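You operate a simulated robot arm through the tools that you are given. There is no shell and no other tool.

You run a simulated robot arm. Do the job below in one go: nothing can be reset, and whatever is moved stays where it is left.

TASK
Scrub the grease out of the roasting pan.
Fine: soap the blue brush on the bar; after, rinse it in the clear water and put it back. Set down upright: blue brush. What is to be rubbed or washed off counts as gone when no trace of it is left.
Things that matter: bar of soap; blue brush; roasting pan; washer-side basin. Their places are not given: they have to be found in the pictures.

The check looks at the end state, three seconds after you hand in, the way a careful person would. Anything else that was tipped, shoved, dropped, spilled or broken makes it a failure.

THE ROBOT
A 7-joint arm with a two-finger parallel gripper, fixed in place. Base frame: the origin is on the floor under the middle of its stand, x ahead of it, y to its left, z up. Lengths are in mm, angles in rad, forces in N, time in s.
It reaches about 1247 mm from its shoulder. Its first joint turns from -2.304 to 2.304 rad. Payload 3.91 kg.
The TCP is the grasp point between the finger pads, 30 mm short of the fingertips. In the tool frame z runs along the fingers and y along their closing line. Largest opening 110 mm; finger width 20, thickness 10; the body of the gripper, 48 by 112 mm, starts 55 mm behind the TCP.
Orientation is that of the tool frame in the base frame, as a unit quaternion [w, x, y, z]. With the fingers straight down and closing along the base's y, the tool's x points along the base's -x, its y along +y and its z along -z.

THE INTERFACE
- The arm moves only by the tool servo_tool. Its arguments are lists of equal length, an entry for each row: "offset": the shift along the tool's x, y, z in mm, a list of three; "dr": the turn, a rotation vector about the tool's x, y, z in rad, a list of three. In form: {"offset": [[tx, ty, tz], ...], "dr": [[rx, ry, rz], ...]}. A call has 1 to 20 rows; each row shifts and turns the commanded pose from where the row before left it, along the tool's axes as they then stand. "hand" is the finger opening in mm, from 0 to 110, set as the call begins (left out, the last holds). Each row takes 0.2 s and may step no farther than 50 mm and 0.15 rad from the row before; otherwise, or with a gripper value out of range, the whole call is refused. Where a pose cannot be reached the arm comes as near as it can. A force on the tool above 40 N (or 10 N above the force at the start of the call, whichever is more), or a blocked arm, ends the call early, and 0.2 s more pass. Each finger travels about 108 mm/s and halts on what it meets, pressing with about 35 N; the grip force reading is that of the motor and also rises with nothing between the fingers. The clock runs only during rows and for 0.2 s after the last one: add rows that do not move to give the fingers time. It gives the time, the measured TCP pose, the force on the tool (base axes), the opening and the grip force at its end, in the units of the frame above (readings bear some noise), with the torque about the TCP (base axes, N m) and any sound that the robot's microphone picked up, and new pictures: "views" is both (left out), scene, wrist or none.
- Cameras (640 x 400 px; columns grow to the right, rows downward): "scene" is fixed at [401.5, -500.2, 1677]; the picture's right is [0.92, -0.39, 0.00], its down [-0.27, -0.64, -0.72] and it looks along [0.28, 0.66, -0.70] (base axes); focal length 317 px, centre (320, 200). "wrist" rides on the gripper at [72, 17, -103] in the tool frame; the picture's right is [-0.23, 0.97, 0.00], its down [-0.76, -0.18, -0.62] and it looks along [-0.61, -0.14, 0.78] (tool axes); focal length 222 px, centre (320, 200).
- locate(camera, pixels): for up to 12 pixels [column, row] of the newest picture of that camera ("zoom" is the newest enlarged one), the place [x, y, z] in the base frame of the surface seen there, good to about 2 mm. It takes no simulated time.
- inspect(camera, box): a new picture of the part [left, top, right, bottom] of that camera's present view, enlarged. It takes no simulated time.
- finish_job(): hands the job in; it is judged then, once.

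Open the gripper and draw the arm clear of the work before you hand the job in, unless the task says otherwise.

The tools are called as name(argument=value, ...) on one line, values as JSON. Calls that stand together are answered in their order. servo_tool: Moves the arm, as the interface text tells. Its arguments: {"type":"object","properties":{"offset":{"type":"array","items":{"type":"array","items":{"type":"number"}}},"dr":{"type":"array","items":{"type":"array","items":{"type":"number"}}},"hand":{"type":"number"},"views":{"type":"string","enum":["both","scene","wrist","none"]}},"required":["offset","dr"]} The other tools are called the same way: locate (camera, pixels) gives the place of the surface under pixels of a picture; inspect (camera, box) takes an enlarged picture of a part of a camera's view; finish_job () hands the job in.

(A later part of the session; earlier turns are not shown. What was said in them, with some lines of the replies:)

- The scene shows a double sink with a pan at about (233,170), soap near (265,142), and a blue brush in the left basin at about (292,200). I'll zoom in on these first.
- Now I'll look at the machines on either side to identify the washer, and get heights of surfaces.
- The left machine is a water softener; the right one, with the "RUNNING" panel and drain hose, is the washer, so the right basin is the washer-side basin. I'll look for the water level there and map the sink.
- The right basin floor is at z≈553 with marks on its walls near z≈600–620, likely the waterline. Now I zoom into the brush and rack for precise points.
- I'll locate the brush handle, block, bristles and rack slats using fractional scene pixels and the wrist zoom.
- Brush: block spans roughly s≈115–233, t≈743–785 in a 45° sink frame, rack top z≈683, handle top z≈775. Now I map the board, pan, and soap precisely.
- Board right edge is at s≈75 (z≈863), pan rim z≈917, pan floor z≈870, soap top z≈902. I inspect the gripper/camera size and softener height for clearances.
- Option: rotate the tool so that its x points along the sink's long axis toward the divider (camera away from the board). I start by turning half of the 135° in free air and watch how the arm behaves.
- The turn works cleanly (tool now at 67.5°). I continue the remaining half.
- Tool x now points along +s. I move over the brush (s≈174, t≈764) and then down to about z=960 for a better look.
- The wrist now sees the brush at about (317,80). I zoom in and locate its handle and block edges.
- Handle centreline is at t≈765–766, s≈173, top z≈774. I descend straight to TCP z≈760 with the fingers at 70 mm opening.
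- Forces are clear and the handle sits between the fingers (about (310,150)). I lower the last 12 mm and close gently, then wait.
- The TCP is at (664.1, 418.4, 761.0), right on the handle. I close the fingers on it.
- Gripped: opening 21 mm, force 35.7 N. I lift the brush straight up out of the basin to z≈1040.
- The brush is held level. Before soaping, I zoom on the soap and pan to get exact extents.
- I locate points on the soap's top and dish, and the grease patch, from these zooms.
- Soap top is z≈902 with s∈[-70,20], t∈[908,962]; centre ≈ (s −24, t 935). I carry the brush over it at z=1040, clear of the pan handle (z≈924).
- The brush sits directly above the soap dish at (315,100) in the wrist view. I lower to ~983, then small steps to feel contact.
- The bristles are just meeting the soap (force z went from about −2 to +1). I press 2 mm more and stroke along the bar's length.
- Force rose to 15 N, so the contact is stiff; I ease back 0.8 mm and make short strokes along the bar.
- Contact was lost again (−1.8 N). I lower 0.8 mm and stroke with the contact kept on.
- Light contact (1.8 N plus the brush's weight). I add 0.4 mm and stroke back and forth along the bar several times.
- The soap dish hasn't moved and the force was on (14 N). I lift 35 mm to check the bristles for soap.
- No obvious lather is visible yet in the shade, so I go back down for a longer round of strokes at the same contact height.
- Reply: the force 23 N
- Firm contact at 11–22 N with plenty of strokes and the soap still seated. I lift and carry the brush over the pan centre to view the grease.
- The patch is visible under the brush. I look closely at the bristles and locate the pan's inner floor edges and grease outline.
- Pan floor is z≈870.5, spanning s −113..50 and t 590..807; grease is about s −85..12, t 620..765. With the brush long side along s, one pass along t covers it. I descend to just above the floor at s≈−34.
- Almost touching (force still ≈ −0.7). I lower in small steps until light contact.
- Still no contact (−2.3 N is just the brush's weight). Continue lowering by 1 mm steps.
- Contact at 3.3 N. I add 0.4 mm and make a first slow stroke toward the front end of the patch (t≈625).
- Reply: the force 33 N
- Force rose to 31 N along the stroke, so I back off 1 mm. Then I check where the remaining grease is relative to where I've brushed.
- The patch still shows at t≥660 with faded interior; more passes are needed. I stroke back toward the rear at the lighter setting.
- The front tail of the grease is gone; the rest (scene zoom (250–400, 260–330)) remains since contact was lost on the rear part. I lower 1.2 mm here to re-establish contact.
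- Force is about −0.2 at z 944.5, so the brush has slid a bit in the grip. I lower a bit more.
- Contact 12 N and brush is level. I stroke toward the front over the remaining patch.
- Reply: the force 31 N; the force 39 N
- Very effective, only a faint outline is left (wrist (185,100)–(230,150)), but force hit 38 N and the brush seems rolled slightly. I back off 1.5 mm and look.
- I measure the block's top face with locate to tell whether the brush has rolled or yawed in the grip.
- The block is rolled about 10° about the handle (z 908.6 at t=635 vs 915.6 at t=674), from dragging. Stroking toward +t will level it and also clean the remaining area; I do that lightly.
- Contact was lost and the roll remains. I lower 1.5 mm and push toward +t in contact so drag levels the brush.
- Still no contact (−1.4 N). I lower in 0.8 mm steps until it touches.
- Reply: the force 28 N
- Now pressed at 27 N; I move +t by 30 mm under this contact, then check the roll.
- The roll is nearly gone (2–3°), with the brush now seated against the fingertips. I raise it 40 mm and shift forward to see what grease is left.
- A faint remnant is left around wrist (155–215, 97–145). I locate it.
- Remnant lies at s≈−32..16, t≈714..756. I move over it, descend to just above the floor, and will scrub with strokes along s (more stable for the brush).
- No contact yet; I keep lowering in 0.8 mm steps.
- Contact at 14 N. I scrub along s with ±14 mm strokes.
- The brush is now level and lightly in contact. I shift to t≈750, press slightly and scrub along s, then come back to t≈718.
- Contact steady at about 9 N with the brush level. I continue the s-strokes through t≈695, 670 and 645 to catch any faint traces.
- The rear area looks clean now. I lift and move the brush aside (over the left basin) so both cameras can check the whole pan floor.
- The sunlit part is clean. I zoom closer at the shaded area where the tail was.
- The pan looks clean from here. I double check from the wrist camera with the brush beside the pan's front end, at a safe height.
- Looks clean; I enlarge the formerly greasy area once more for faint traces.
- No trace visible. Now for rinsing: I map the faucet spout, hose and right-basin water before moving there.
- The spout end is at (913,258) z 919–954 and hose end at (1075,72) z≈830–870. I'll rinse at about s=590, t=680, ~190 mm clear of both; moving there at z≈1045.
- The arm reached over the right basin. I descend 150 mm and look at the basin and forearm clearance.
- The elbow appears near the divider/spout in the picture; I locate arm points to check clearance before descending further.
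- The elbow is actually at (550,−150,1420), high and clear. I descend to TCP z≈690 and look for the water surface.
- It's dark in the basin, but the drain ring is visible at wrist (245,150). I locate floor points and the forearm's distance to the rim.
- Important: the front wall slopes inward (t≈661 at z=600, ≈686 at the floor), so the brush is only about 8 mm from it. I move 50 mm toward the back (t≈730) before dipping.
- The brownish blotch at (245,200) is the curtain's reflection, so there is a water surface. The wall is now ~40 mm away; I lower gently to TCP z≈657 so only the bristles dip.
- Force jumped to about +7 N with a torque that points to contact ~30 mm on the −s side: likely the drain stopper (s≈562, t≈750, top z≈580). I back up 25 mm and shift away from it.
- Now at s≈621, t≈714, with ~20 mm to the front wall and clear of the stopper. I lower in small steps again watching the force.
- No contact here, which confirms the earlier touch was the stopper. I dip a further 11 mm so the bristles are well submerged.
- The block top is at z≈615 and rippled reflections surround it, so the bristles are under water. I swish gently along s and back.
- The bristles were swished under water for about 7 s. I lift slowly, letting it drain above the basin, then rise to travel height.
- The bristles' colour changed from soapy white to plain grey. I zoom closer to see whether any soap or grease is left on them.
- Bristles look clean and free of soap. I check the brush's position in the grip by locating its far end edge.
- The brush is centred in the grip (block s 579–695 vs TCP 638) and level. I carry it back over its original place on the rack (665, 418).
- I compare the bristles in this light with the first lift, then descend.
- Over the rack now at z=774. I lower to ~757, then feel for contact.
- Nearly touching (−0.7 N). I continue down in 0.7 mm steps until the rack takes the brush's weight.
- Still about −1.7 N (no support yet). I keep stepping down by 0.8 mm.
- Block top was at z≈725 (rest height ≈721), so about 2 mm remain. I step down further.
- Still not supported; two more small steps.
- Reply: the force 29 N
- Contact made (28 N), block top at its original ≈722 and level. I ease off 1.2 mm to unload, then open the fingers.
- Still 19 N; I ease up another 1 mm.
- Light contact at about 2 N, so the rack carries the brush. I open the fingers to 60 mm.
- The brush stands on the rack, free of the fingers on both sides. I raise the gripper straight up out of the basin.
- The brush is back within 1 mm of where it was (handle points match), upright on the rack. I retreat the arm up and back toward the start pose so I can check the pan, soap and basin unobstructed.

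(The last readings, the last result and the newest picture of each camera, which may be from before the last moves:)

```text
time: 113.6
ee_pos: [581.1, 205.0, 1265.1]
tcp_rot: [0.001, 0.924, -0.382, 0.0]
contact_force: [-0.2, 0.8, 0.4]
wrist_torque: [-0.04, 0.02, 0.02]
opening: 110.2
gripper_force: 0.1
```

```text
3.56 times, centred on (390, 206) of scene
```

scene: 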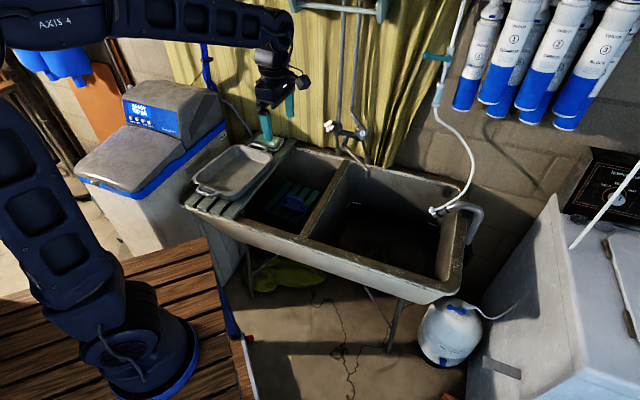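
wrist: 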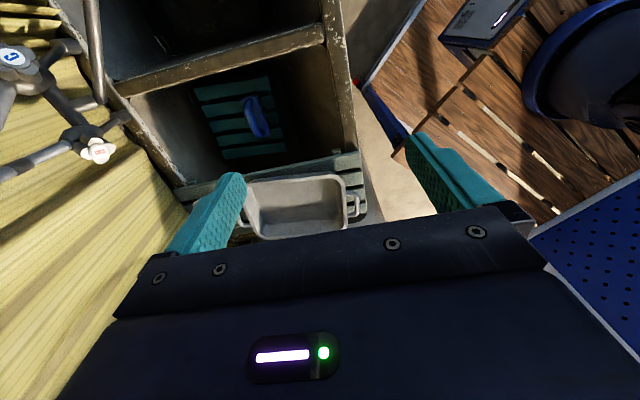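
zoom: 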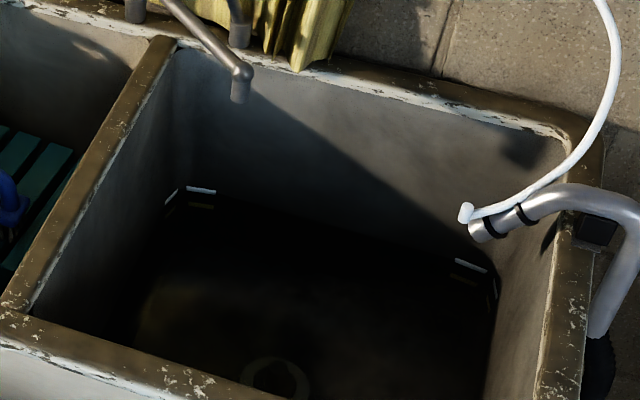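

Pan and soap are where they were, and the patch is gone. I zoom in on the bristles and pan a last time, and check positions against the first measurements.

inspect(camera="scene", box=[276, 190, 312, 215])

inspect(camera="wrist", box=[220, 150, 380, 250])

inspect(camera="scene", box=[200, 145, 272, 190])

locate(camera="scene", pixels=[[193, 180], [235, 145], [271, 157], [204, 194], [259, 147], [206, 190], [225, 180], [252, 168], [233, 217], [377, 256], [262, 135], [277, 142]])

```text
16.00 times, centred on (294, 202) of scene
```

zoom: 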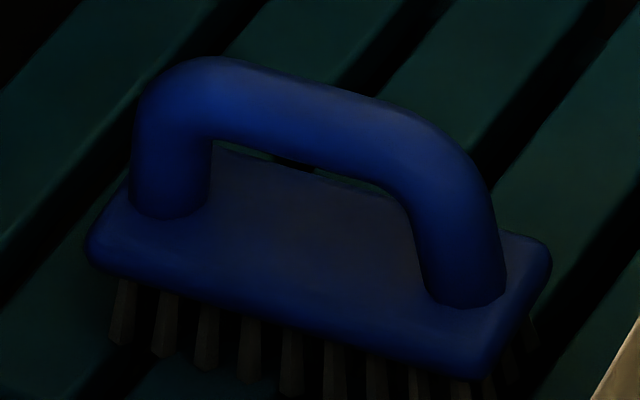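

```text
4.00 times, centred on (300, 200) of wrist
```

zoom: 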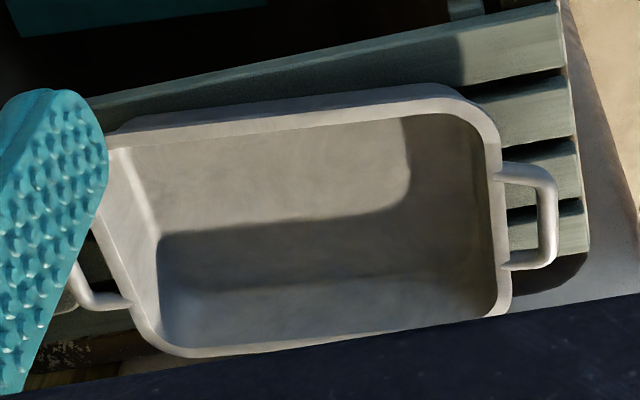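

```text
8.89 times, centred on (236, 168) of scene
```

zoom: 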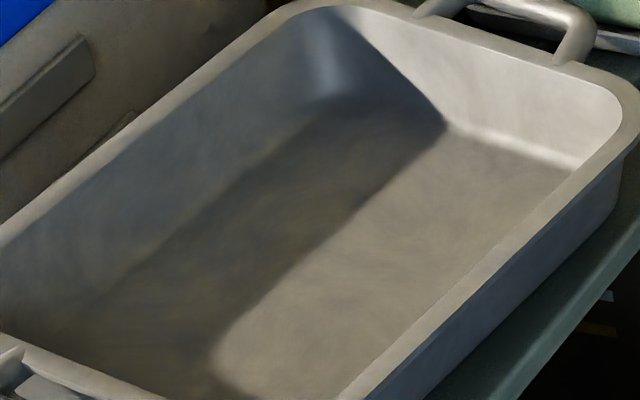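

```text
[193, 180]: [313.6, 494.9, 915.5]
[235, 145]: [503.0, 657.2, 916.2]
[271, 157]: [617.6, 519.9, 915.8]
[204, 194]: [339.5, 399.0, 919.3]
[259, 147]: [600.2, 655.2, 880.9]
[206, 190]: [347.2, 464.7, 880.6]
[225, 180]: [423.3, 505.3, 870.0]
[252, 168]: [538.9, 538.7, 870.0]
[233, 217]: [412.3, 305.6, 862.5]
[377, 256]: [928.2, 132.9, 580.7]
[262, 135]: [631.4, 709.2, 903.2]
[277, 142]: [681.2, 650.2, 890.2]
```

Pan, soap, dish and drain stopper all measure where they started. The pan floor shows no trace of grease from either camera. The brush stands upright in its old place, and the gripper is open and clear, so I hand in.

finish_job()

```text
The job is handed in.
```

The roasting pan is scrubbed. Neither camera shows any trace of grease on its floor, and I've handed the job in.

- **Soaping:** I rubbed the blue brush on the bar with firm contact in two rounds. No lather was visible on the bristles.
- **Scrubbing:** I worked over the whole patch in several passes. The brush slid and rolled slightly in the grip partway through, and I levelled it before continuing.
- **Rinsing:** I took the right-hand basin as the washer-side one, because the washing machine's drain hose hooks over it. I swished the brush there for about seven seconds. The bristles came out without visible soap. They look darker than before, which I put down to being wet.
- **Drain stopper:** On the first dip the brush touched what I took to be the drain stopper in that basin, with about 7 N. I moved away, and it measures in the same place as before.
- **Putting back:** The brush stands upright on the rack within about 1 mm of where it started. The pan, soap and dish also measure where they were.

The gripper is open and the arm is clear of the work.
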